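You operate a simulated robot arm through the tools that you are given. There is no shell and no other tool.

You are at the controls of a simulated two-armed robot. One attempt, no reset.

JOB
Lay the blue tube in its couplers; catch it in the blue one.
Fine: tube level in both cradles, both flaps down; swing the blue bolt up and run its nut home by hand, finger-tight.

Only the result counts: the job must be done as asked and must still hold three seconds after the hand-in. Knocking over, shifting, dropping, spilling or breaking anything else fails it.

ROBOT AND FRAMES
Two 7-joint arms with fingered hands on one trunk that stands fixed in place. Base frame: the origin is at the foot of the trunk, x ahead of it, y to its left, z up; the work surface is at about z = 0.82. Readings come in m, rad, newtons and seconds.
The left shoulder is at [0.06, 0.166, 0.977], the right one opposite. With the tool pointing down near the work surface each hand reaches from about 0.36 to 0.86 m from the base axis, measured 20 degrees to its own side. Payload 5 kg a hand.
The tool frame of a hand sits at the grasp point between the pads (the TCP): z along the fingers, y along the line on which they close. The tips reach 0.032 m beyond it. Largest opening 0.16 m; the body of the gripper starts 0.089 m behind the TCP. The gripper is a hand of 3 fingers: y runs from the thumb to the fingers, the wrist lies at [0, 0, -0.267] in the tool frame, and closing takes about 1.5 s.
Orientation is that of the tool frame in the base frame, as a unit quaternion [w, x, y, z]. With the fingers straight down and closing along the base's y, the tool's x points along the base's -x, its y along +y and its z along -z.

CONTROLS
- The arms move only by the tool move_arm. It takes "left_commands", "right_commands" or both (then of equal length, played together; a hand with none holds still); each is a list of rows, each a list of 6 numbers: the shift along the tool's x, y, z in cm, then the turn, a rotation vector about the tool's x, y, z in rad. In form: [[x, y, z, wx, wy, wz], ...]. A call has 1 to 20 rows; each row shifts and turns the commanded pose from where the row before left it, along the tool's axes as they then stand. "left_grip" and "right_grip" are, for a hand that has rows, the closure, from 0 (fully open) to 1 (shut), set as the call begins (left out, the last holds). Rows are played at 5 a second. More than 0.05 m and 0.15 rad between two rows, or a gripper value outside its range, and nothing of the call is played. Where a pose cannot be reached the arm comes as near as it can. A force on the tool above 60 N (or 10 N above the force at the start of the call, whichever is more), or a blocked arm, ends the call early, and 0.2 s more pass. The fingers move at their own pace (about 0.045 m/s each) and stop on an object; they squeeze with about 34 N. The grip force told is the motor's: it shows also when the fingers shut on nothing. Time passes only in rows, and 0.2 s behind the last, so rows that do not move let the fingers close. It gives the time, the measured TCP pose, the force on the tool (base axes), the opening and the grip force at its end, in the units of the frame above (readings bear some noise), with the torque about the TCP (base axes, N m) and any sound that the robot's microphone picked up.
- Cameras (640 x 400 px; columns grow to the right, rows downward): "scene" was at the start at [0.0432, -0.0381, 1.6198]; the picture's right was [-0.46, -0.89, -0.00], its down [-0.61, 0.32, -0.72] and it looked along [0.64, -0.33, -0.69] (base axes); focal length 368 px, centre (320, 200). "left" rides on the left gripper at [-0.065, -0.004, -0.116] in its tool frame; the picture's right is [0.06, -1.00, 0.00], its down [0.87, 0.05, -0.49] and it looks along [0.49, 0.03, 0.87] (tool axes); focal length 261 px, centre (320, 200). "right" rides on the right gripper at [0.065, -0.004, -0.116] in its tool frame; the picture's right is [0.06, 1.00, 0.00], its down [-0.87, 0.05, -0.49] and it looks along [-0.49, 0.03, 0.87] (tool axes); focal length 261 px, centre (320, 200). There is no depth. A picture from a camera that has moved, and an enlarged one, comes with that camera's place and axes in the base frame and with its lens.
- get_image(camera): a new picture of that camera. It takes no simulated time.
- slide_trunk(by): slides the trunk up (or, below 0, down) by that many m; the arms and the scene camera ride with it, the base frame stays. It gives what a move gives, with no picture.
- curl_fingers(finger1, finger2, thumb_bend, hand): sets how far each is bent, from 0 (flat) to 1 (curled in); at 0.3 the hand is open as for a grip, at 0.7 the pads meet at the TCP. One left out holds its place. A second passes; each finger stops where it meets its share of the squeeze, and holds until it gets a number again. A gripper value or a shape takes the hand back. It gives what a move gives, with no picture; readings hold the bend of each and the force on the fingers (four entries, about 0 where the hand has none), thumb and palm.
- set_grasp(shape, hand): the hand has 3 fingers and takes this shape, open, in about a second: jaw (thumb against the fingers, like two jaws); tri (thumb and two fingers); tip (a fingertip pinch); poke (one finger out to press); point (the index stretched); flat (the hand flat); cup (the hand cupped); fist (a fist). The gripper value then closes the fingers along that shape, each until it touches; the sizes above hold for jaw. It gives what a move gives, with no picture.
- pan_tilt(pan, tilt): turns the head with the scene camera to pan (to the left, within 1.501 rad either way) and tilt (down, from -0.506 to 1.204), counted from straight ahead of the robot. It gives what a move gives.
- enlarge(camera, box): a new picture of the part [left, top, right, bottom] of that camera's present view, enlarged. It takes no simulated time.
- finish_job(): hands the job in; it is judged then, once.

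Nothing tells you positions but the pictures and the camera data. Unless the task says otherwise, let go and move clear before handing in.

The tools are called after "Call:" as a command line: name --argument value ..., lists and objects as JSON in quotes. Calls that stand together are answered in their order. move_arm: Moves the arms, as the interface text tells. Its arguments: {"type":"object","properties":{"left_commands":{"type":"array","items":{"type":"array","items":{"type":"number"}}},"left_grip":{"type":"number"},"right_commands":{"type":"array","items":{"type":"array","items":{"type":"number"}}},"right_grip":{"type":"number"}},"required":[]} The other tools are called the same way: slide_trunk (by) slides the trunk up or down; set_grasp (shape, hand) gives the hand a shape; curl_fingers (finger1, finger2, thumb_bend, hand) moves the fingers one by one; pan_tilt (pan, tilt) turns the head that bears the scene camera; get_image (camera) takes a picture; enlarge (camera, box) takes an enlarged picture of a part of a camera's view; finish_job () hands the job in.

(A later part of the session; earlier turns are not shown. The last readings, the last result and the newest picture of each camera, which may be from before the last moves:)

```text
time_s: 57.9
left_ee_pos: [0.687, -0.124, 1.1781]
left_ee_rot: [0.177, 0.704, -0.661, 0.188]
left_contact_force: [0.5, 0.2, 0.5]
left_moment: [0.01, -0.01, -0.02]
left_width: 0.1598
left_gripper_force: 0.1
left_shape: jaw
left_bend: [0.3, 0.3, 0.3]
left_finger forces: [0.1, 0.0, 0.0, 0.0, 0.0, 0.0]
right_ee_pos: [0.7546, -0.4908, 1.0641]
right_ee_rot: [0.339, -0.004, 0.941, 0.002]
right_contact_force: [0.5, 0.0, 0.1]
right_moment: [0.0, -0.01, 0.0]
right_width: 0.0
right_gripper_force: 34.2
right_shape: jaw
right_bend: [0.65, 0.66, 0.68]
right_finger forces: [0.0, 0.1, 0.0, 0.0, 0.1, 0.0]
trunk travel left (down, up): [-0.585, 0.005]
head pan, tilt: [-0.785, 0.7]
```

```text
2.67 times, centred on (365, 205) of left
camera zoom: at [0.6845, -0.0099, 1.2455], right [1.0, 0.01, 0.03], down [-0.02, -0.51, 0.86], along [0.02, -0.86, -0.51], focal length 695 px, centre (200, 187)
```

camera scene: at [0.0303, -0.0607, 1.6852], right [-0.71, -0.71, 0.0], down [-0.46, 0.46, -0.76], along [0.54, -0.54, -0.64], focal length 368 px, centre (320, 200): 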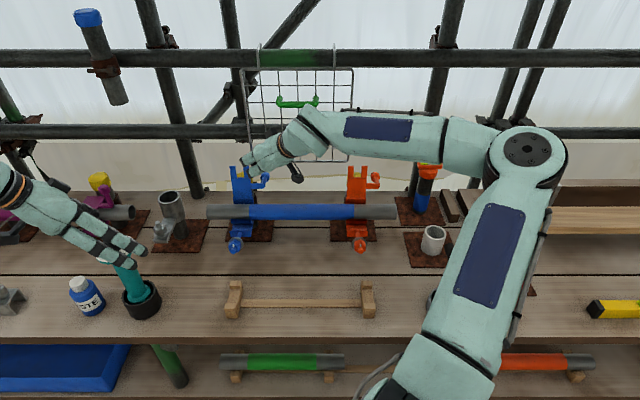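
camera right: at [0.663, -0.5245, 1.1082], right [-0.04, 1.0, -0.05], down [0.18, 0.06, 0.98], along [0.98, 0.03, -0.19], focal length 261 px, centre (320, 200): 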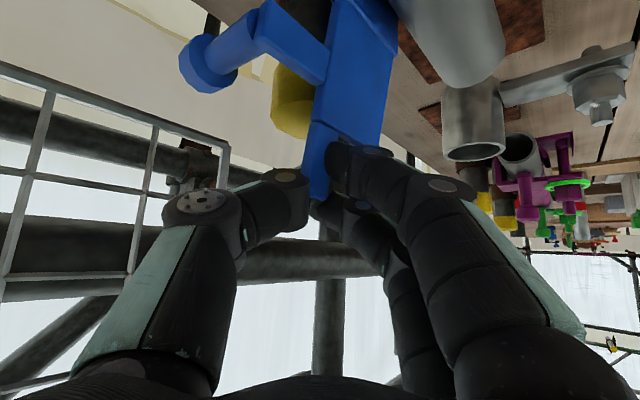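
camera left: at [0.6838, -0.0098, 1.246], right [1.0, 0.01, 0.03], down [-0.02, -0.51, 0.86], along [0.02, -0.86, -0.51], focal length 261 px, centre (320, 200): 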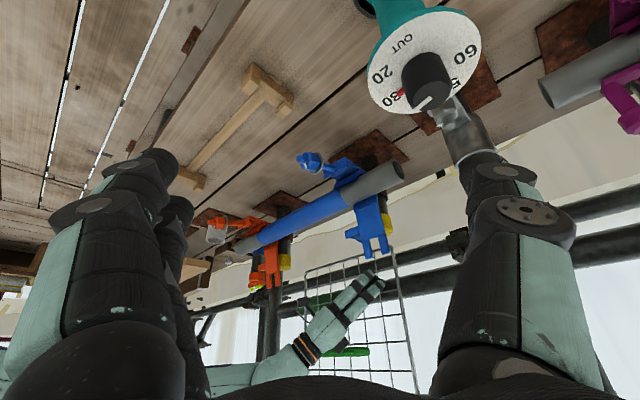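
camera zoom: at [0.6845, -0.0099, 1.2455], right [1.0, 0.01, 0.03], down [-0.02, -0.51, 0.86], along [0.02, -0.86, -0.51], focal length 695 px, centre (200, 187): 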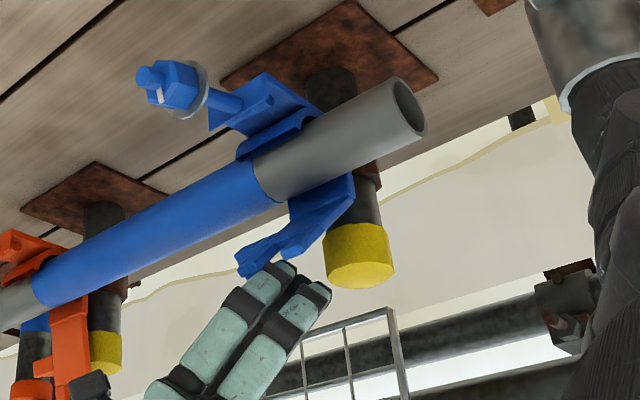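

Call:
move_arm --right_commands '[[1.08, 1.41, -0.91, 0, 0, 0], [1.08, 1.41, -0.91, 0, 0, 0], [0, 0, 0, 0, 0, 0], [0, 0, 0, 0, 0, 0]]'

Call:
enlarge --camera "scene" --box '[190, 130, 310, 250]'

Call:
enlarge --camera "left" --box '[290, 130, 440, 280]'

```text
time_s: 58.9
left_ee_pos: [0.6882, -0.1243, 1.1774]
left_ee_rot: [0.176, 0.705, -0.661, 0.188]
left_contact_force: [0.1, 0.5, -0.5]
left_moment: [-0.01, -0.01, 0.0]
left_width: 0.1598
left_gripper_force: 0.0
left_shape: jaw
left_bend: [0.3, 0.3, 0.3]
left_finger forces: [0.1, 0.1, 0.0, 0.0, 0.1, 0.0]
right_ee_pos: [0.7263, -0.4644, 1.0646]
right_ee_rot: [0.34, -0.003, 0.94, 0.001]
right_contact_force: [-0.4, 0.5, 0.2]
right_moment: [0.01, -0.02, -0.01]
right_width: 0.0001
right_gripper_force: 33.8
right_shape: jaw
right_bend: [0.65, 0.66, 0.68]
right_finger forces: [0.1, 0.0, 0.0, 0.0, 0.0, 0.0]
trunk travel left (down, up): [-0.585, 0.005]
head pan, tilt: [-0.785, 0.7]
```

```text
3.33 times, centred on (250, 190) of scene
camera zoom: at [0.0304, -0.0603, 1.6852], right [-0.71, -0.71, 0.0], down [-0.46, 0.46, -0.76], along [0.54, -0.54, -0.64], focal length 1226 px, centre (553, 233)
```

zoom: 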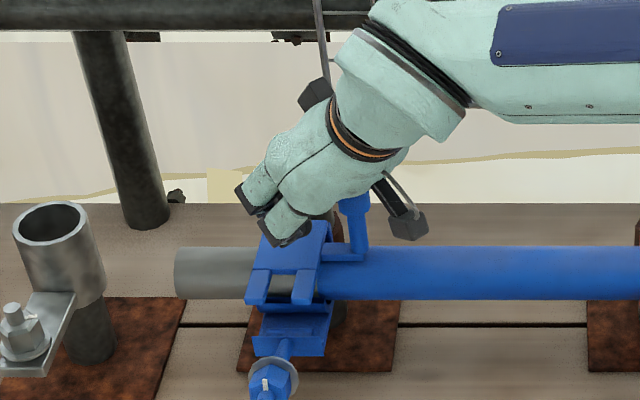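

```text
2.67 times, centred on (365, 205) of left
camera zoom: at [0.6845, -0.01, 1.2454], right [1.0, 0.01, 0.03], down [-0.02, -0.51, 0.86], along [0.02, -0.86, -0.51], focal length 695 px, centre (200, 187)
```

zoom: 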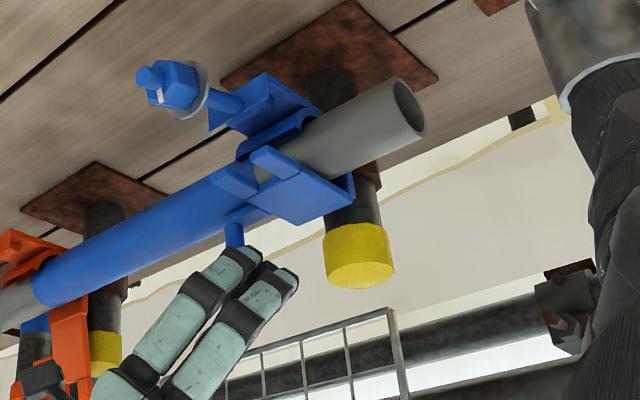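

The blue flap dropped over onto the tube. I'll lift the hand clear and inspect how it lies.

Call:
move_arm --right_commands '[[-2.5, 0, -3.0, 0, 0, 0], [-2.5, 0, -3.0, 0, 0, 0], [0, 0, -2, 0, 0, 0]]'

Call:
enlarge --camera "scene" --box '[200, 170, 300, 260]'

Call:
enlarge --camera "left" --box '[290, 130, 440, 280]'

Call:
get_image --camera "right"

```text
time_s: 59.7
left_ee_pos: [0.6873, -0.1245, 1.1772]
left_ee_rot: [0.177, 0.704, -0.661, 0.188]
left_contact_force: [-0.4, 1.1, -0.1]
left_moment: [0.04, 0.01, 0.0]
left_width: 0.16
left_gripper_force: 0.1
left_shape: jaw
left_bend: [0.3, 0.3, 0.3]
left_finger forces: [0.1, 0.0, 0.0, 0.1, 0.0, 0.0]
right_ee_pos: [0.715, -0.4644, 1.1589]
right_ee_rot: [0.34, -0.003, 0.94, 0.001]
right_contact_force: [-0.5, 0.1, 0.4]
right_moment: [0.0, 0.01, 0.01]
right_width: 0.0001
right_gripper_force: 33.4
right_shape: jaw
right_bend: [0.65, 0.66, 0.68]
right_finger forces: [0.1, 0.1, 0.0, 0.0, 0.1, 0.0]
trunk travel left (down, up): [-0.585, 0.005]
head pan, tilt: [-0.785, 0.7]
```

```text
4.44 times, centred on (250, 215) of scene
camera zoom: at [0.0296, -0.0602, 1.6852], right [-0.71, -0.71, 0.0], down [-0.46, 0.46, -0.77], along [0.54, -0.54, -0.64], focal length 1635 px, centre (631, 133)
```

zoom: 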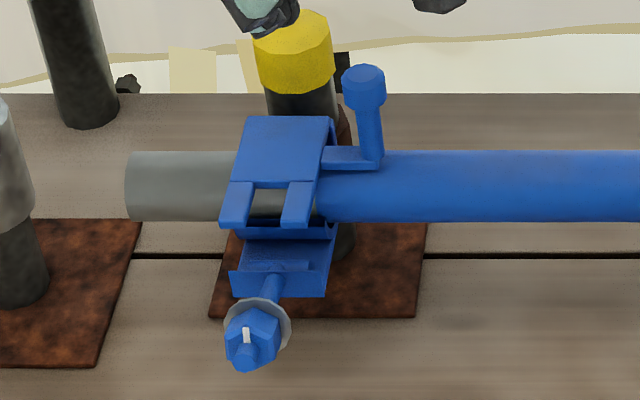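

```text
2.67 times, centred on (365, 205) of left
camera zoom: at [0.6839, -0.01, 1.2458], right [1.0, 0.01, 0.03], down [-0.02, -0.51, 0.86], along [0.02, -0.86, -0.51], focal length 695 px, centre (200, 187)
```

zoom: 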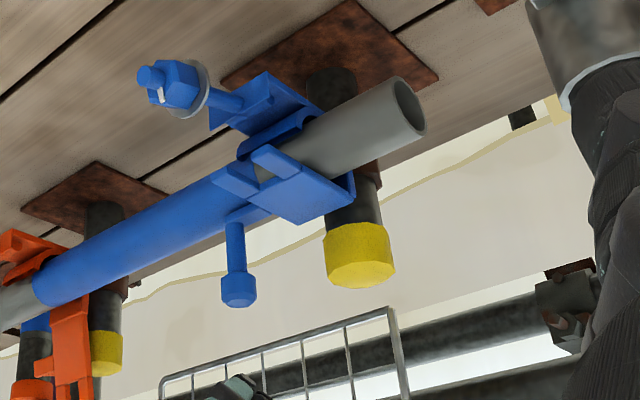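

```text
taken
camera right: at [0.5907, -0.4682, 1.2065], right [-0.05, 1.0, -0.04], down [0.35, 0.06, 0.93], along [0.93, 0.04, -0.36], focal length 261 px, centre (320, 200)
```

right: 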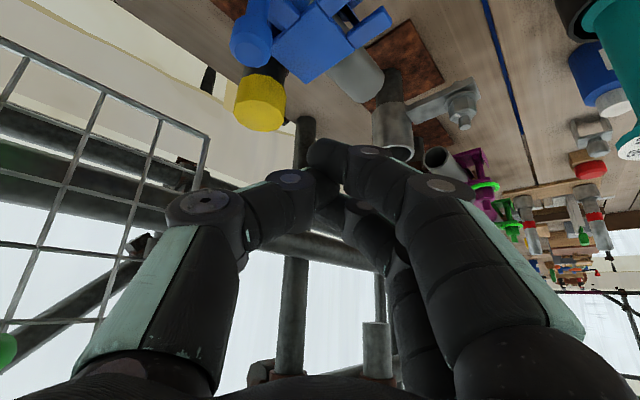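

The blue flap is down flat over the tube with its fork over the bolt line. Now the orange flap, same technique: moving across at height to the orange coupler.

Call:
move_arm --right_commands '[[1.6, -3.78, -1.34, 0, 0, 0], [1.6, -3.78, -1.34, 0, 0, 0], [1.6, -3.78, -1.34, 0, 0, 0], [1.6, -3.78, -1.34, 0, 0, 0], [1.84, -3.78, -1.05, 0, 0, 0], [1.84, -3.78, -1.05, 0, 0, 0], [1.84, -3.78, -1.05, 0, 0, 0], [1.84, -3.78, -1.05, 0, 0, 0], [0, 0, 0, 0, 0, 0]]'

Call:
get_image --camera "scene"

Call:
get_image --camera "right"

```text
time_s: 61.7
left_ee_pos: [0.6876, -0.1238, 1.1763]
left_ee_rot: [0.176, 0.705, -0.661, 0.188]
left_contact_force: [0.2, 0.5, 1.2]
left_moment: [-0.05, -0.01, 0.0]
left_width: 0.1598
left_gripper_force: 0.1
left_shape: jaw
left_bend: [0.3, 0.3, 0.3]
left_finger forces: [0.1, 0.1, 0.0, 0.0, 0.1, 0.0]
right_ee_pos: [0.5494, -0.7692, 1.1426]
right_ee_rot: [0.339, -0.004, 0.941, 0.001]
right_contact_force: [-0.5, 0.4, 0.0]
right_moment: [-0.02, 0.04, -0.01]
right_width: 0.0
right_gripper_force: 34.0
right_shape: jaw
right_bend: [0.65, 0.66, 0.68]
right_finger forces: [0.1, 0.0, 0.1, 0.1, 0.0, 0.0]
trunk travel left (down, up): [-0.585, 0.005]
head pan, tilt: [-0.785, 0.7]
```

```text
taken
camera scene: at [0.0308, -0.0597, 1.6852], right [-0.71, -0.71, 0.0], down [-0.46, 0.46, -0.76], along [0.54, -0.54, -0.64], focal length 368 px, centre (320, 200)
```

scene: 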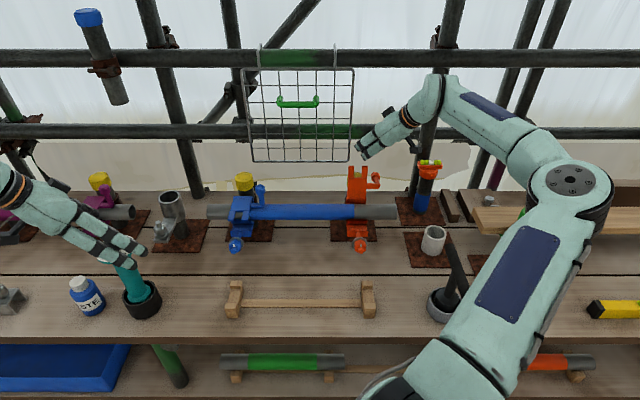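

```text
taken
camera right: at [0.4262, -0.7735, 1.192], right [-0.06, 1.0, -0.04], down [0.35, 0.06, 0.93], along [0.93, 0.04, -0.36], focal length 261 px, centre (320, 200)
```

right: 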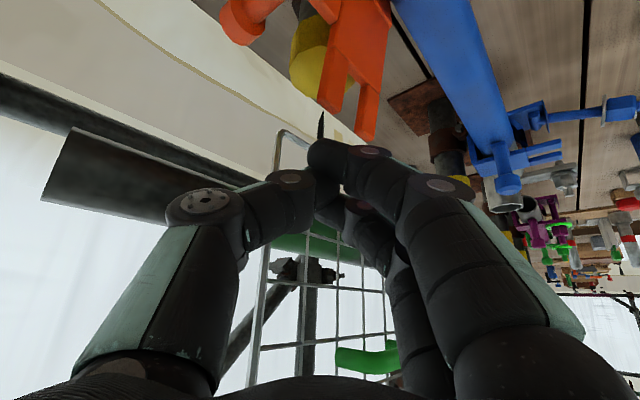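

Call:
move_arm --right_commands '[[0.33, -1.16, 2.18, 0, 0, 0], [0.33, -1.16, 2.18, 0, 0, 0], [0.46, 0, 0.55, 0, 0, 0], [0, 0, 0, 0, 0, 0]]'

Call:
enlarge --camera "scene" --box '[310, 130, 430, 260]'

Call:
enlarge --camera "right" --box '[180, 30, 460, 240]'

```text
time_s: 62.7
left_ee_pos: [0.6874, -0.1249, 1.1771]
left_ee_rot: [0.177, 0.704, -0.662, 0.188]
left_contact_force: [-0.5, -1.1, 0.5]
left_moment: [0.01, 0.02, -0.02]
left_width: 0.16
left_gripper_force: 0.1
left_shape: jaw
left_bend: [0.3, 0.3, 0.3]
left_finger forces: [0.1, 0.0, 0.1, 0.0, 0.1, 0.0]
right_ee_pos: [0.5709, -0.7915, 1.0977]
right_ee_rot: [0.338, -0.003, 0.941, 0.001]
right_contact_force: [-0.4, -0.4, -0.3]
right_moment: [-0.03, 0.0, 0.0]
right_width: 0.0001
right_gripper_force: 33.7
right_shape: jaw
right_bend: [0.65, 0.66, 0.68]
right_finger forces: [0.1, 0.0, 0.0, 0.1, 0.1, 0.0]
trunk travel left (down, up): [-0.585, 0.005]
head pan, tilt: [-0.785, 0.7]
```

```text
3.08 times, centred on (370, 195) of scene
camera zoom: at [0.0305, -0.0605, 1.6852], right [-0.71, -0.71, 0.0], down [-0.46, 0.46, -0.76], along [0.54, -0.54, -0.64], focal length 1132 px, centre (166, 215)
```

zoom: 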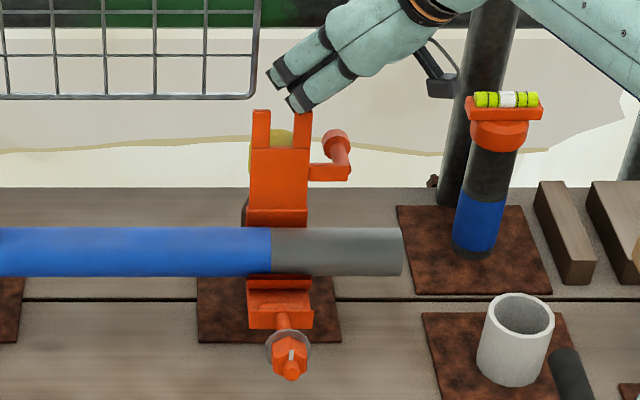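

```text
1.90 times, centred on (320, 135) of right
camera zoom: at [0.4479, -0.7968, 1.1463], right [-0.06, 1.0, -0.04], down [0.36, 0.06, 0.93], along [0.93, 0.04, -0.36], focal length 496 px, centre (320, 324)
```

zoom: 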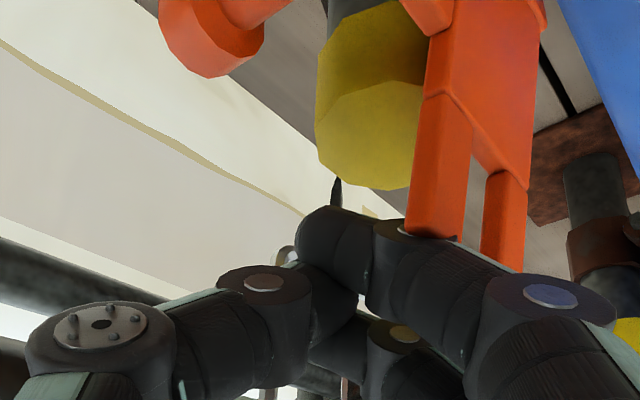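

Call:
move_arm --right_commands '[[0.79, 0, 0.94, 0, 0, 0], [0.79, 0, 0.94, 0, 0, 0], [0.7, 0, 0.83, 0, 0, 0]]'

Call:
enlarge --camera "scene" --box '[310, 130, 430, 260]'

Call:
enlarge --camera "right" --box '[180, 30, 460, 240]'

```text
time_s: 63.5
left_ee_pos: [0.6877, -0.1239, 1.1768]
left_ee_rot: [0.176, 0.704, -0.662, 0.189]
left_contact_force: [0.4, -0.6, -0.5]
left_moment: [0.03, 0.0, 0.0]
left_width: 0.1598
left_gripper_force: 0.0
left_shape: jaw
left_bend: [0.3, 0.3, 0.3]
left_finger forces: [0.0, 0.1, 0.1, 0.0, 0.0, 0.0]
right_ee_pos: [0.5702, -0.7901, 1.0633]
right_ee_rot: [0.339, -0.004, 0.941, 0.002]
right_contact_force: [0.9, -0.4, 0.7]
right_moment: [0.01, -0.02, -0.02]
right_width: 0.0
right_gripper_force: 34.2
right_shape: jaw
right_bend: [0.65, 0.66, 0.68]
right_finger forces: [1.3, 0.1, 0.0, 0.0, 0.0, 0.0]
trunk travel left (down, up): [-0.585, 0.005]
head pan, tilt: [-0.785, 0.7]
```

```text
3.08 times, centred on (370, 195) of scene
camera zoom: at [0.0305, -0.0607, 1.6853], right [-0.71, -0.71, 0.0], down [-0.46, 0.46, -0.76], along [0.54, -0.54, -0.64], focal length 1132 px, centre (166, 215)
```

zoom: 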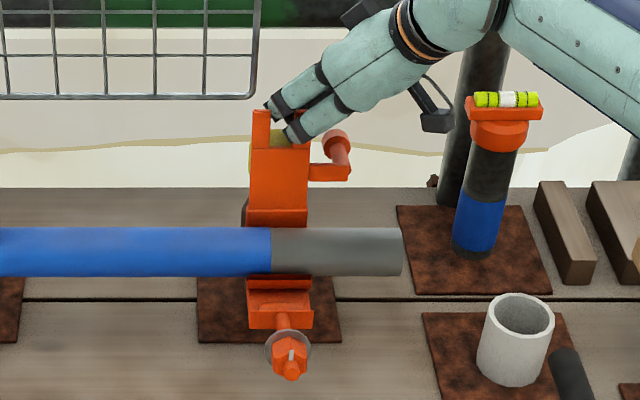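

```text
1.90 times, centred on (320, 135) of right
camera zoom: at [0.4471, -0.7957, 1.1112], right [-0.06, 1.0, -0.04], down [0.35, 0.06, 0.93], along [0.93, 0.04, -0.36], focal length 496 px, centre (320, 324)
```

zoom: 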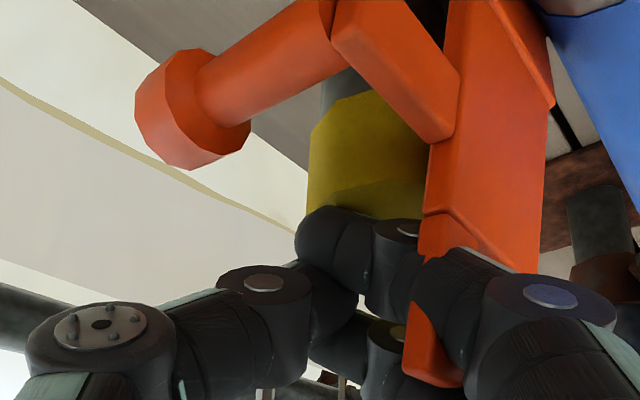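

Same position as worked on blue. Pulling the orange flap forward.

Call:
move_arm --right_commands '[[-0.2, 0, -0.23, 0, 0, 0], [1.08, 1.41, -0.91, 0, 0, 0], [1.08, 1.41, -0.91, 0, 0, 0], [1.08, 1.41, -0.91, 0, 0, 0]]'

Call:
enlarge --camera "scene" --box '[310, 130, 430, 260]'

```text
time_s: 64.5
left_ee_pos: [0.6873, -0.1242, 1.1773]
left_ee_rot: [0.176, 0.704, -0.662, 0.187]
left_contact_force: [-0.1, 0.1, -0.5]
left_moment: [-0.01, 0.02, 0.04]
left_width: 0.16
left_gripper_force: 0.1
left_shape: jaw
left_bend: [0.3, 0.3, 0.3]
left_finger forces: [0.1, 0.1, 0.0, 0.0, 0.0, 0.1]
right_ee_pos: [0.5293, -0.7496, 1.0661]
right_ee_rot: [0.34, -0.003, 0.94, 0.001]
right_contact_force: [-0.4, 0.3, 0.4]
right_moment: [0.01, 0.0, -0.03]
right_width: 0.0
right_gripper_force: 34.2
right_shape: jaw
right_bend: [0.65, 0.66, 0.68]
right_finger forces: [0.0, 0.0, 0.0, 0.1, 0.0, 0.1]
trunk travel left (down, up): [-0.585, 0.005]
head pan, tilt: [-0.785, 0.7]
```

```text
3.08 times, centred on (370, 195) of scene
camera zoom: at [0.0297, -0.06, 1.6853], right [-0.71, -0.71, 0.0], down [-0.46, 0.46, -0.77], along [0.54, -0.54, -0.64], focal length 1132 px, centre (166, 215)
```

zoom: 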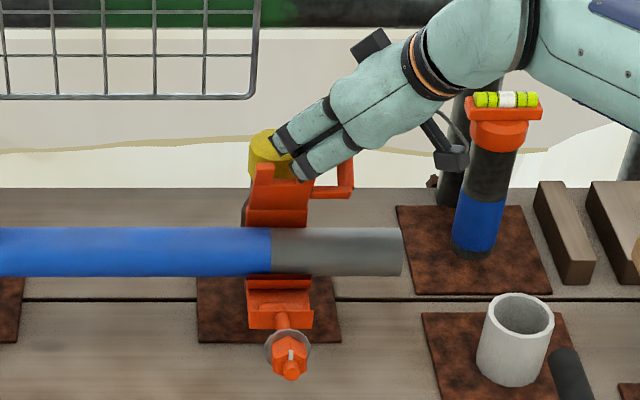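

Call:
move_arm --right_commands '[[1.08, 1.41, -0.91, 0, 0, 0], [1.08, 1.41, -0.91, 0, 0, 0], [1.08, 1.41, -0.91, 0, 0, 0], [0, 0, 0, 0, 0, 0], [0, 0, 0, 0, 0, 0], [0, 0, 0, 0, 0, 0]]'

Call:
enlarge --camera "scene" --box '[310, 130, 430, 260]'

```text
time_s: 65.9
left_ee_pos: [0.6888, -0.1254, 1.1763]
left_ee_rot: [0.177, 0.704, -0.662, 0.188]
left_contact_force: [0.1, 0.2, 0.8]
left_moment: [0.0, -0.02, -0.03]
left_width: 0.1601
left_gripper_force: 0.0
left_shape: jaw
left_bend: [0.3, 0.3, 0.3]
left_finger forces: [0.0, 0.0, 0.0, 0.0, 0.0, 0.1]
right_ee_pos: [0.4884, -0.7065, 1.0661]
right_ee_rot: [0.34, -0.004, 0.941, 0.001]
right_contact_force: [-0.5, 0.7, 0.3]
right_moment: [0.0, 0.0, -0.02]
right_width: 0.0001
right_gripper_force: 34.6
right_shape: jaw
right_bend: [0.65, 0.66, 0.68]
right_finger forces: [0.0, 0.1, 0.0, 0.0, 0.1, 0.0]
trunk travel left (down, up): [-0.585, 0.005]
head pan, tilt: [-0.785, 0.7]
```

```text
3.08 times, centred on (370, 195) of scene
camera zoom: at [0.0306, -0.0606, 1.6852], right [-0.71, -0.71, 0.0], down [-0.46, 0.46, -0.76], along [0.54, -0.54, -0.64], focal length 1132 px, centre (166, 215)
```

zoom: 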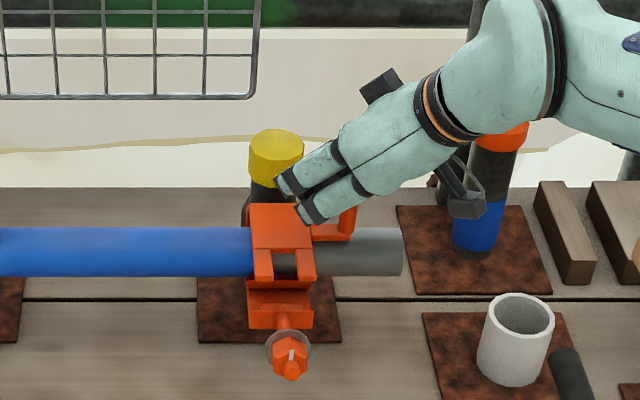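

Both flaps are down. I'll lift the right hand clear and study the blue bolt and fork closely before swinging the bolt up.

Call:
move_arm --right_commands '[[-2.0, 0, -2.4, 0, 0, 0], [-2.0, 0, -2.4, 0, 0, 0], [-2.0, 0, -2.4, 0, 0, 0], [0, 0, -3, 0, 0, 0]]'

Call:
enlarge --camera "left" --box '[295, 130, 405, 240]'

Call:
enlarge --camera "scene" --box '[210, 180, 290, 260]'

Call:
enlarge --camera "scene" --box '[320, 180, 420, 260]'

```text
time_s: 66.9
left_ee_pos: [0.6869, -0.1234, 1.1783]
left_ee_rot: [0.177, 0.704, -0.661, 0.188]
left_contact_force: [-0.2, -0.3, 0.0]
left_moment: [0.04, -0.02, 0.03]
left_width: 0.1599
left_gripper_force: 0.1
left_shape: jaw
left_bend: [0.3, 0.3, 0.3]
left_finger forces: [0.0, 0.0, 0.0, 0.0, 0.0, 0.0]
right_ee_pos: [0.465, -0.7069, 1.1844]
right_ee_rot: [0.339, -0.004, 0.941, 0.001]
right_contact_force: [-0.1, -0.4, 0.4]
right_moment: [0.02, -0.01, 0.01]
right_width: 0.0
right_gripper_force: 34.0
right_shape: jaw
right_bend: [0.65, 0.66, 0.68]
right_finger forces: [0.1, 0.0, 0.0, 0.0, 0.0, 0.0]
trunk travel left (down, up): [-0.585, 0.005]
head pan, tilt: [-0.785, 0.7]
```

```text
3.64 times, centred on (350, 185) of left
camera zoom: at [0.6836, -0.0099, 1.2461], right [1.0, 0.01, 0.03], down [-0.02, -0.51, 0.86], along [0.02, -0.86, -0.51], focal length 948 px, centre (211, 254)
```

zoom: 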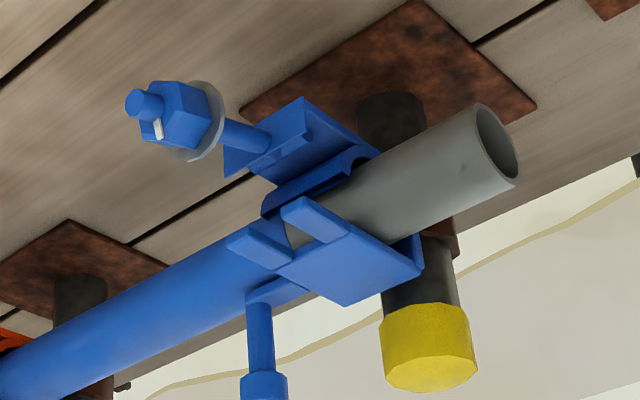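

```text
5.00 times, centred on (250, 220) of scene
camera zoom: at [0.0291, -0.06, 1.6853], right [-0.71, -0.71, 0.0], down [-0.45, 0.46, -0.77], along [0.54, -0.54, -0.64], focal length 1839 px, centre (670, 100)
```

zoom: 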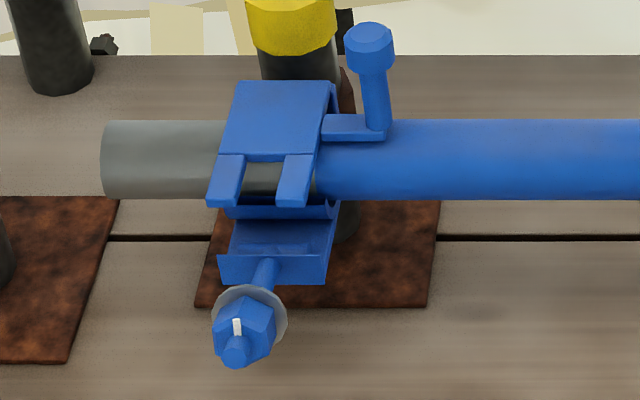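

```text
5.00 times, centred on (370, 220) of scene
camera zoom: at [0.0291, -0.06, 1.6853], right [-0.71, -0.71, 0.0], down [-0.45, 0.46, -0.77], along [0.54, -0.54, -0.64], focal length 1839 px, centre (70, 100)
```

zoom: 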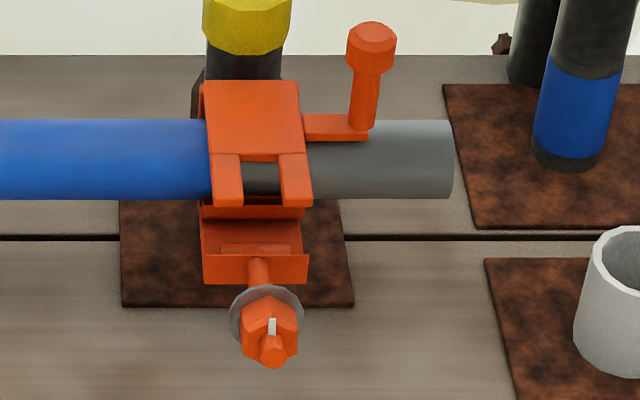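

Both flaps lie flat on the tube (fork top at ≈0.981, slot spanning the bolt's swing line). The bolt now points at me; its washer should clear the fork when swung up. I'll bring the closed fingers down in front-right of the bolt, below its level.

Call:
move_arm --right_commands '[[0, 0, 0, 0, -0.0875, 0], [0, 0, 0, 0, -0.0875, 0], [-0.67, 4.02, 1.46, 0, 0, 0], [-0.67, 4.02, 1.46, 0, 0, 0], [-0.67, 4.02, 1.46, 0, 0, 0], [-0.67, 4.02, 1.46, 0, 0, 0], [-0.67, 4.02, 1.46, 0, 0, 0], [-0.67, 4.02, 1.46, 0, 0, 0], [-0.67, 4.02, 1.46, 0, 0, 0], [-0.67, 4.02, 1.46, 0, 0, 0], [0, 0, 0, 0, 0, 0]]'

Call:
get_image --camera "scene"

Call:
get_image --camera "left"

```text
time_s: 69.5
left_ee_pos: [0.6892, -0.122, 1.176]
left_ee_rot: [0.177, 0.706, -0.66, 0.187]
left_contact_force: [-0.3, 0.3, -1.4]
left_moment: [-0.04, 0.01, 0.0]
left_width: 0.16
left_gripper_force: 0.0
left_shape: jaw
left_bend: [0.3, 0.3, 0.3]
left_finger forces: [0.0, 0.0, 0.1, 0.1, 0.0, 0.1]
right_ee_pos: [0.5164, -0.5256, 1.0979]
right_ee_rot: [0.371, 0.122, 0.919, -0.058]
right_contact_force: [0.0, -0.4, -0.6]
right_moment: [-0.02, 0.0, -0.02]
right_width: 0.0
right_gripper_force: 33.5
right_shape: jaw
right_bend: [0.65, 0.66, 0.68]
right_finger forces: [0.0, 0.0, 0.1, 0.0, 0.1, 0.0]
trunk travel left (down, up): [-0.585, 0.005]
head pan, tilt: [-0.785, 0.7]
stopped in row 11 (right hand): the arm was blocked; the commanded pose is now the measured one
```

```text
taken
camera scene: at [0.0312, -0.0595, 1.6852], right [-0.71, -0.71, 0.0], down [-0.46, 0.46, -0.76], along [0.54, -0.54, -0.64], focal length 368 px, centre (320, 200)
```

scene: 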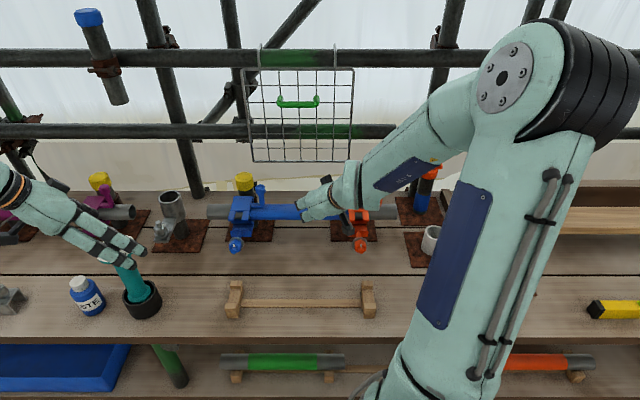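

```text
taken
camera left: at [0.6855, -0.0081, 1.2452], right [1.0, 0.01, 0.03], down [-0.02, -0.51, 0.86], along [0.03, -0.86, -0.51], focal length 261 px, centre (320, 200)
```

left: 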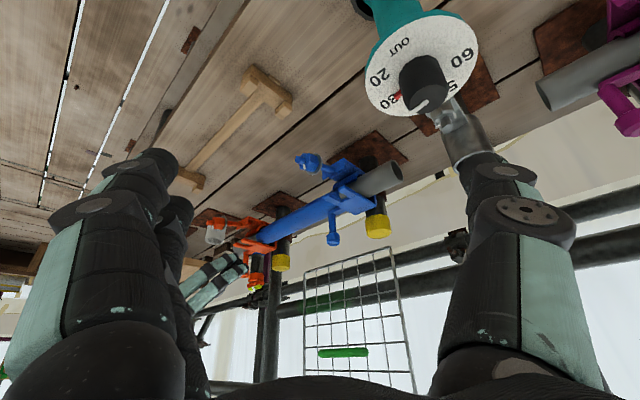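

The arm got blocked by its own posture on the way. I'll switch to a more natural pose: tool pointing straight down with the jaw closing along the tube direction — ideal for pinching the nut, swinging the bolt up, and then turning it. First raise and reorient.

Call:
move_arm --right_commands '[[-2.78, -0.06, -2.88, 0, 0, 0], [0, 0, 0, 0.0262, 0.1083, 0.0709], [0, 0, 0, 0.0262, 0.1083, 0.0709], [0, 0, 0, 0.0262, 0.1083, 0.0709], [0, 0, 0, 0.0262, 0.1083, 0.0709], [0, 0, 0, 0.0262, 0.1083, 0.0709], [0, 0, 0, 0.0262, 0.1083, 0.0709], [0, 0, 0, 0.0262, 0.1083, 0.0709]]'

Call:
get_image --camera "scene"

Call:
get_image --camera "right"

```text
time_s: 71.3
left_ee_pos: [0.6896, -0.1243, 1.1759]
left_ee_rot: [0.177, 0.704, -0.661, 0.188]
left_contact_force: [0.4, -0.6, -0.1]
left_moment: [0.02, 0.0, -0.02]
left_width: 0.1598
left_gripper_force: 0.1
left_shape: jaw
left_bend: [0.3, 0.3, 0.3]
left_finger forces: [0.0, 0.0, 0.0, 0.1, 0.0, 0.0]
right_ee_pos: [0.5166, -0.5242, 1.1322]
right_ee_rot: [-0.003, 0.384, 0.923, 0.001]
right_contact_force: [-0.3, 0.4, -0.5]
right_moment: [-0.01, 0.02, 0.03]
right_width: 0.0
right_gripper_force: 34.5
right_shape: jaw
right_bend: [0.65, 0.66, 0.68]
right_finger forces: [0.0, 0.0, 0.0, 0.1, 0.0, 0.1]
right hand out of reach, approached as far as the arm can: row 1
trunk travel left (down, up): [-0.585, 0.005]
head pan, tilt: [-0.785, 0.7]
```

```text
taken
camera scene: at [0.0314, -0.0609, 1.6852], right [-0.71, -0.71, 0.0], down [-0.46, 0.46, -0.76], along [0.54, -0.54, -0.64], focal length 368 px, centre (320, 200)
```

scene: 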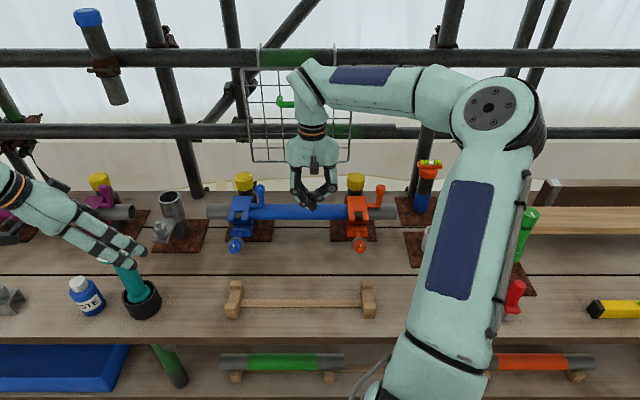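

```text
taken
camera right: at [0.4688, -0.4819, 1.25], right [0.66, 0.75, 0.0], down [0.65, -0.58, 0.49], along [0.36, -0.32, -0.87], focal length 261 px, centre (320, 200)
```

right: 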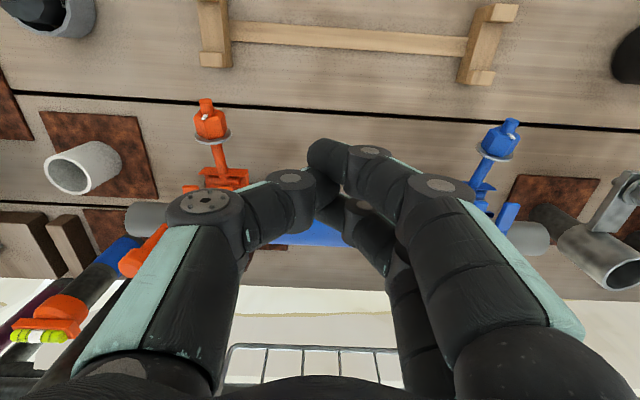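

Tool-down pose achieved. Moving across to above the blue nut with the jaw partly open.

Call:
move_arm --right_commands '[[-0.34, 4.3, 1.6, 0, 0, 0], [-0.34, 4.3, 1.6, 0, 0, 0], [-0.34, 4.3, 1.6, 0, 0, 0], [-0.34, 4.3, 1.6, 0, 0, 0], [-0.34, 4.3, 1.6, 0, 0, 0], [0, 0, 0, 0, 0, 0], [0, 0, 0, 0, 0, 0]]' --right_grip 0.5

Call:
get_image --camera "right"

Call:
enlarge --camera "scene" --box '[190, 120, 310, 270]'

Call:
enlarge --camera "left" --box '[250, 110, 430, 290]'

```text
time_s: 72.9
left_ee_pos: [0.6889, -0.125, 1.1763]
left_ee_rot: [0.177, 0.705, -0.661, 0.188]
left_contact_force: [-0.3, 0.2, -0.6]
left_moment: [-0.01, -0.01, 0.0]
left_width: 0.1602
left_gripper_force: 0.1
left_shape: jaw
left_bend: [0.3, 0.3, 0.3]
left_finger forces: [0.1, 0.1, 0.0, 0.0, 0.0, 0.0]
right_ee_pos: [0.6575, -0.4052, 1.0469]
right_ee_rot: [-0.002, 0.384, 0.923, 0.003]
right_contact_force: [0.1, 0.2, -0.2]
right_moment: [0.01, 0.01, 0.03]
right_width: 0.0802
right_gripper_force: 0.2
right_shape: jaw
right_bend: [0.72, 0.72, 0.7]
right_finger forces: [0.0, 0.0, 0.0, 0.0, 0.1, 0.1]
right hand out of reach, approached as far as the arm can: row 5
trunk travel left (down, up): [-0.585, 0.005]
head pan, tilt: [-0.785, 0.7]
```

```text
taken
camera right: at [0.608, -0.3621, 1.1642], right [0.66, 0.75, 0.0], down [0.65, -0.58, 0.49], along [0.37, -0.32, -0.87], focal length 261 px, centre (320, 200)
```

right: 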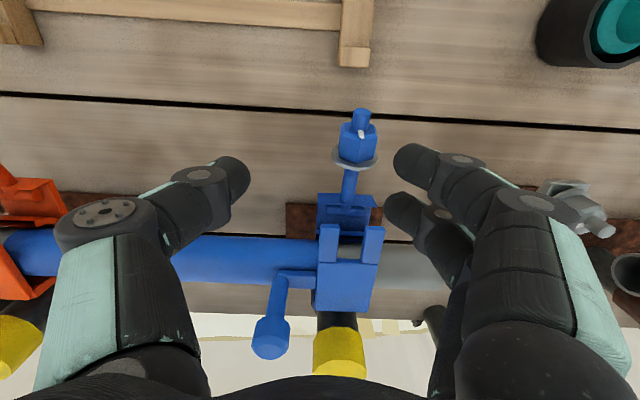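

```text
2.67 times, centred on (250, 195) of scene
camera zoom: at [0.0312, -0.0606, 1.6852], right [-0.71, -0.71, 0.0], down [-0.46, 0.46, -0.76], along [0.54, -0.54, -0.64], focal length 981 px, centre (507, 213)
```

zoom: 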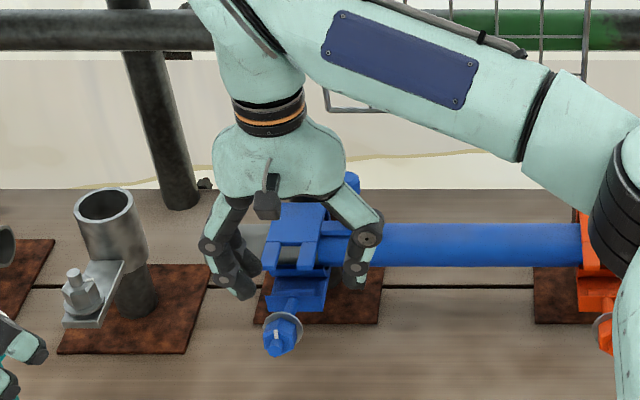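

```text
2.22 times, centred on (340, 200) of left
camera zoom: at [0.6853, -0.0097, 1.2451], right [1.0, 0.01, 0.03], down [-0.02, -0.51, 0.86], along [0.02, -0.86, -0.51], focal length 579 px, centre (276, 200)
```

zoom: 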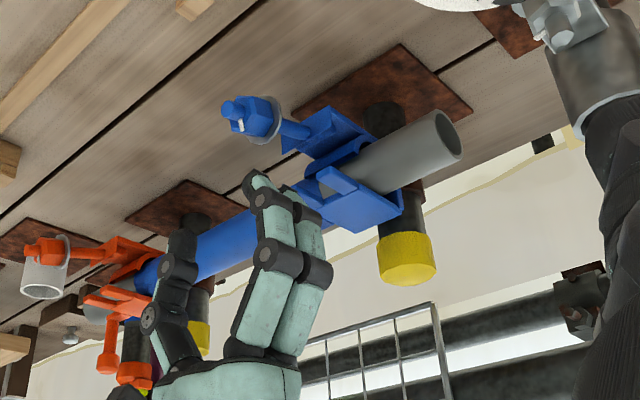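

The arm has an inward limit here about 3 cm short. A slight lean of the hand toward the left will let the fingertips reach the bolt line; applying that and centring over the nut.

Call:
move_arm --right_commands '[[0, 0, 0, -0.08, 0, 0], [0, 0, 0, -0.08, 0, 0], [-0.1, 1.6, 0.25, 0, 0, 0], [-0.1, 1.6, 0.25, 0, 0, 0], [0, -0.4, 2.5, 0, 0, 0], [0, 0, 0, 0, 0, 0]]'

Call:
get_image --camera "right"

Call:
enlarge --camera "scene" --box '[190, 140, 310, 270]'

Call:
enlarge --camera "left" --box '[250, 110, 430, 290]'

```text
time_s: 74.3
left_ee_pos: [0.6875, -0.1233, 1.1774]
left_ee_rot: [0.177, 0.705, -0.661, 0.187]
left_contact_force: [-0.4, -1.1, 0.0]
left_moment: [0.03, 0.01, -0.03]
left_width: 0.1596
left_gripper_force: 0.0
left_shape: jaw
left_bend: [0.3, 0.3, 0.3]
left_finger forces: [0.0, 0.1, 0.0, 0.0, 0.1, 0.0]
right_ee_pos: [0.6788, -0.3834, 1.0243]
right_ee_rot: [0.029, 0.383, 0.92, 0.075]
right_contact_force: [0.3, -0.6, -0.4]
right_moment: [0.01, -0.01, 0.01]
right_width: 0.0801
right_gripper_force: 0.1
right_shape: jaw
right_bend: [0.72, 0.72, 0.7]
right_finger forces: [0.0, 0.0, 0.0, 0.1, 0.1, 0.0]
trunk travel left (down, up): [-0.585, 0.005]
head pan, tilt: [-0.785, 0.7]
```

```text
taken
camera right: at [0.6172, -0.353, 1.1382], right [0.65, 0.74, 0.16], down [0.6, -0.63, 0.49], along [0.46, -0.22, -0.86], focal length 261 px, centre (320, 200)
```

right: 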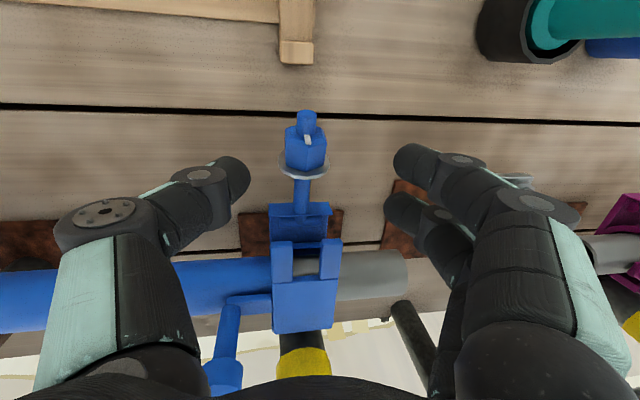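

```text
3.08 times, centred on (250, 205) of scene
camera zoom: at [0.0303, -0.06, 1.6853], right [-0.71, -0.71, 0.0], down [-0.46, 0.46, -0.76], along [0.54, -0.54, -0.64], focal length 1132 px, centre (535, 185)
```

zoom: 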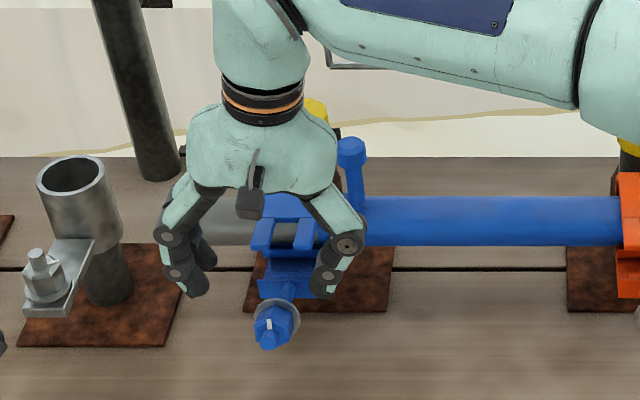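

```text
2.22 times, centred on (340, 200) of left
camera zoom: at [0.6846, -0.0093, 1.2455], right [1.0, 0.01, 0.03], down [-0.02, -0.51, 0.86], along [0.02, -0.86, -0.51], focal length 579 px, centre (276, 200)
```

zoom: 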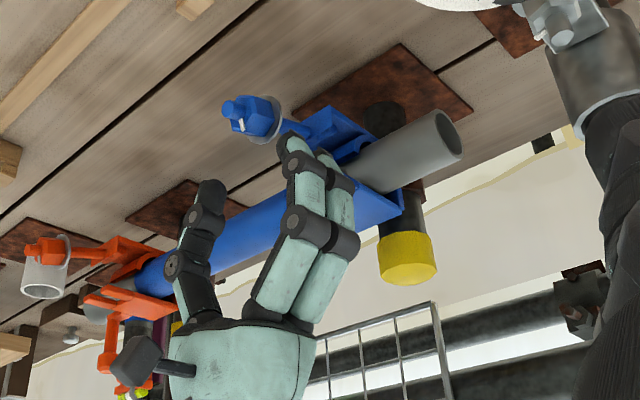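

The hand is centred over the nut (projection matches). Descending with the jaw straddling it.

Call:
move_arm --right_commands '[[0, -0.35, 2.2, 0, 0, 0], [0, -0.35, 2.2, 0, 0, 0], [0.1, -0.35, 2.2, 0, 0, 0], [0, 0, 0, 0, 0, 0]]'

Call:
get_image --camera "right"

Call:
enlarge --camera "scene" --box '[190, 160, 310, 270]'

Call:
enlarge --camera "left" --box '[270, 110, 400, 240]'

```text
time_s: 75.3
left_ee_pos: [0.6877, -0.1245, 1.1774]
left_ee_rot: [0.176, 0.705, -0.66, 0.189]
left_contact_force: [-0.3, -0.9, -0.7]
left_moment: [0.01, -0.01, 0.05]
left_width: 0.1603
left_gripper_force: 0.1
left_shape: jaw
left_bend: [0.3, 0.3, 0.3]
left_finger forces: [0.0, 0.0, 0.1, 0.0, 0.0, 0.0]
right_ee_pos: [0.6773, -0.3811, 0.9576]
right_ee_rot: [0.029, 0.382, 0.92, 0.075]
right_contact_force: [-0.5, 0.2, 0.0]
right_moment: [0.02, 0.01, 0.03]
right_width: 0.0801
right_gripper_force: 0.0
right_shape: jaw
right_bend: [0.72, 0.72, 0.7]
right_finger forces: [0.0, 0.0, 0.0, 0.0, 0.0, 0.1]
trunk travel left (down, up): [-0.585, 0.005]
head pan, tilt: [-0.785, 0.7]
```

```text
taken
camera right: at [0.6165, -0.3515, 1.0716], right [0.65, 0.74, 0.16], down [0.6, -0.63, 0.49], along [0.46, -0.22, -0.86], focal length 261 px, centre (320, 200)
```

right: 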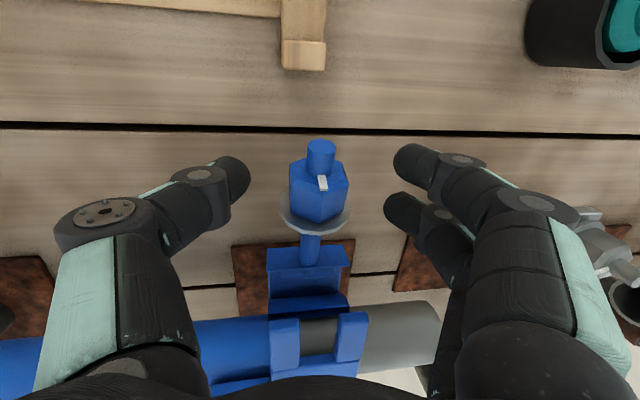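

```text
3.64 times, centred on (250, 215) of scene
camera zoom: at [0.0303, -0.0602, 1.6853], right [-0.71, -0.71, 0.0], down [-0.46, 0.46, -0.76], along [0.54, -0.54, -0.64], focal length 1338 px, centre (574, 146)
```

zoom: 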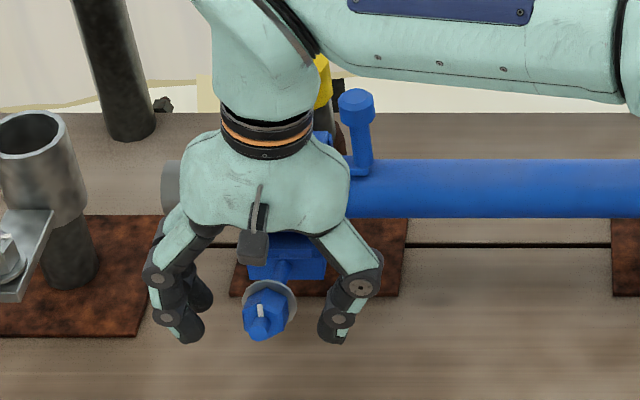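

```text
3.08 times, centred on (335, 175) of left
camera zoom: at [0.6846, -0.0094, 1.2455], right [1.0, 0.01, 0.03], down [-0.02, -0.51, 0.86], along [0.02, -0.86, -0.51], focal length 802 px, centre (274, 277)
```

zoom: 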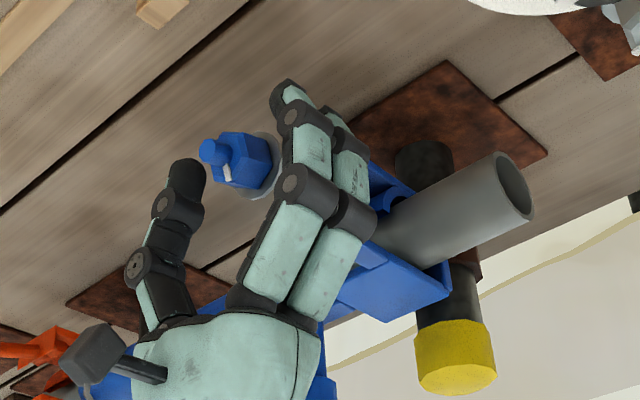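

The jaw straddles the nut symmetrically. Closing on it.

Call:
move_arm --right_commands '[[0, 0, 0, 0, 0, 0], [0, 0, 0, 0, 0, 0], [0, 0, 0, 0, 0, 0], [0, 0, 0, 0, 0, 0], [0, 0, 0, 0, 0, 0], [0, 0, 0, 0, 0, 0]]' --right_grip 1.0

Call:
get_image --camera "right"

Call:
enlarge --camera "left" --box '[270, 110, 400, 240]'

```text
time_s: 76.7
left_ee_pos: [0.6872, -0.1244, 1.1779]
left_ee_rot: [0.177, 0.705, -0.661, 0.188]
left_contact_force: [-0.4, -0.1, 0.2]
left_moment: [-0.02, 0.02, 0.02]
left_width: 0.1599
left_gripper_force: 0.1
left_shape: jaw
left_bend: [0.3, 0.3, 0.3]
left_finger forces: [0.0, 0.1, 0.1, 0.0, 0.0, 0.0]
right_ee_pos: [0.6776, -0.3813, 0.9567]
right_ee_rot: [0.028, 0.382, 0.92, 0.076]
right_contact_force: [-0.7, 0.5, -2.7]
right_moment: [0.02, 0.0, 0.13]
right_width: 0.0218
right_gripper_force: 33.9
right_shape: jaw
right_bend: [0.72, 0.72, 0.7]
right_finger forces: [12.4, 14.7, 0.0, 0.1, 30.1, 0.0]
trunk travel left (down, up): [-0.585, 0.005]
head pan, tilt: [-0.785, 0.7]
```

```text
taken
camera right: at [0.6165, -0.3515, 1.0716], right [0.65, 0.74, 0.16], down [0.6, -0.63, 0.49], along [0.46, -0.22, -0.86], focal length 261 px, centre (320, 200)
```

right: 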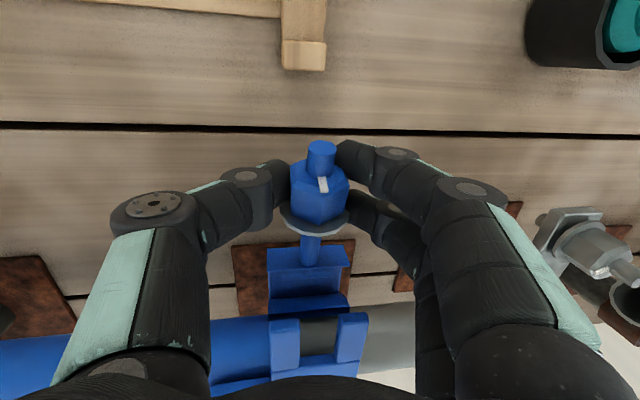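

```text
3.08 times, centred on (335, 175) of left
camera zoom: at [0.6848, -0.0094, 1.2454], right [1.0, 0.01, 0.03], down [-0.02, -0.51, 0.86], along [0.02, -0.86, -0.51], focal length 802 px, centre (274, 277)
```

zoom: 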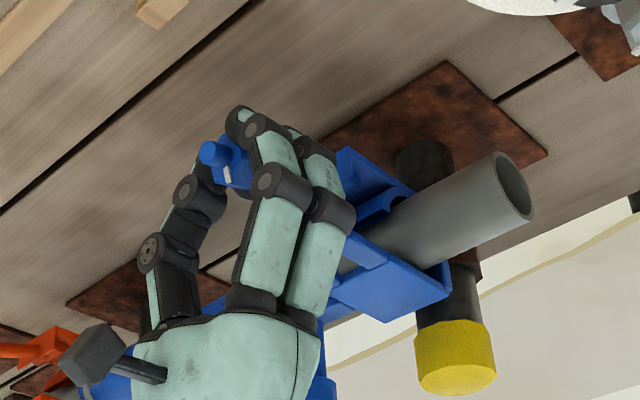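

Firm pinch on the nut. Now swinging the bolt up along its arc — first third.

Call:
move_arm --right_commands '[[-0.49, 0.22, -1.39, 0, 0, 0], [-0.64, 0.18, -1.1, 0, 0, 0], [-0.82, 0.16, -0.97, 0, 0, 0], [0, 0, 0, 0, 0, 0]]'

Call:
get_image --camera "right"

Call:
enlarge --camera "left" --box '[270, 110, 400, 240]'

```text
time_s: 77.7
left_ee_pos: [0.6865, -0.1229, 1.178]
left_ee_rot: [0.177, 0.704, -0.661, 0.188]
left_contact_force: [-0.4, 0.1, 0.1]
left_moment: [0.03, -0.01, 0.0]
left_width: 0.1598
left_gripper_force: 0.0
left_shape: jaw
left_bend: [0.3, 0.3, 0.3]
left_finger forces: [0.0, 0.0, 0.0, 0.0, 0.0, 0.0]
right_ee_pos: [0.6899, -0.3968, 0.9931]
right_ee_rot: [0.029, 0.382, 0.921, 0.074]
right_contact_force: [-8.9, 5.9, 4.8]
right_moment: [0.17, 0.25, -0.05]
right_width: 0.0213
right_gripper_force: 34.3
right_shape: jaw
right_bend: [0.73, 0.72, 0.72]
right_finger forces: [12.6, 19.4, 0.1, 0.0, 32.1, 0.0]
trunk travel left (down, up): [-0.585, 0.005]
head pan, tilt: [-0.785, 0.7]
```

```text
taken
camera right: at [0.6293, -0.366, 1.1088], right [0.65, 0.74, 0.16], down [0.6, -0.63, 0.49], along [0.46, -0.23, -0.86], focal length 261 px, centre (320, 200)
```

right: 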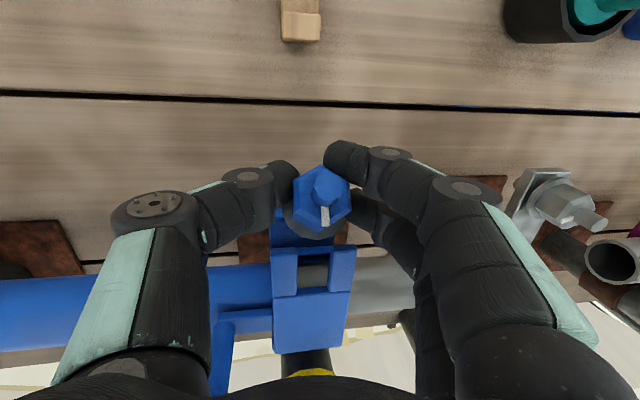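

```text
3.08 times, centred on (335, 175) of left
camera zoom: at [0.6838, -0.0089, 1.2461], right [1.0, 0.01, 0.03], down [-0.02, -0.51, 0.86], along [0.02, -0.86, -0.51], focal length 802 px, centre (274, 277)
```

zoom: 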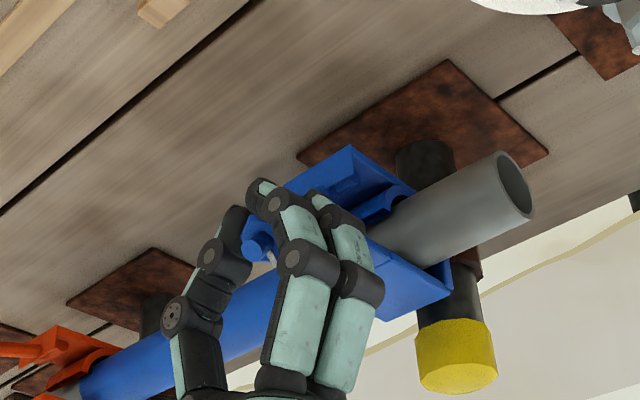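

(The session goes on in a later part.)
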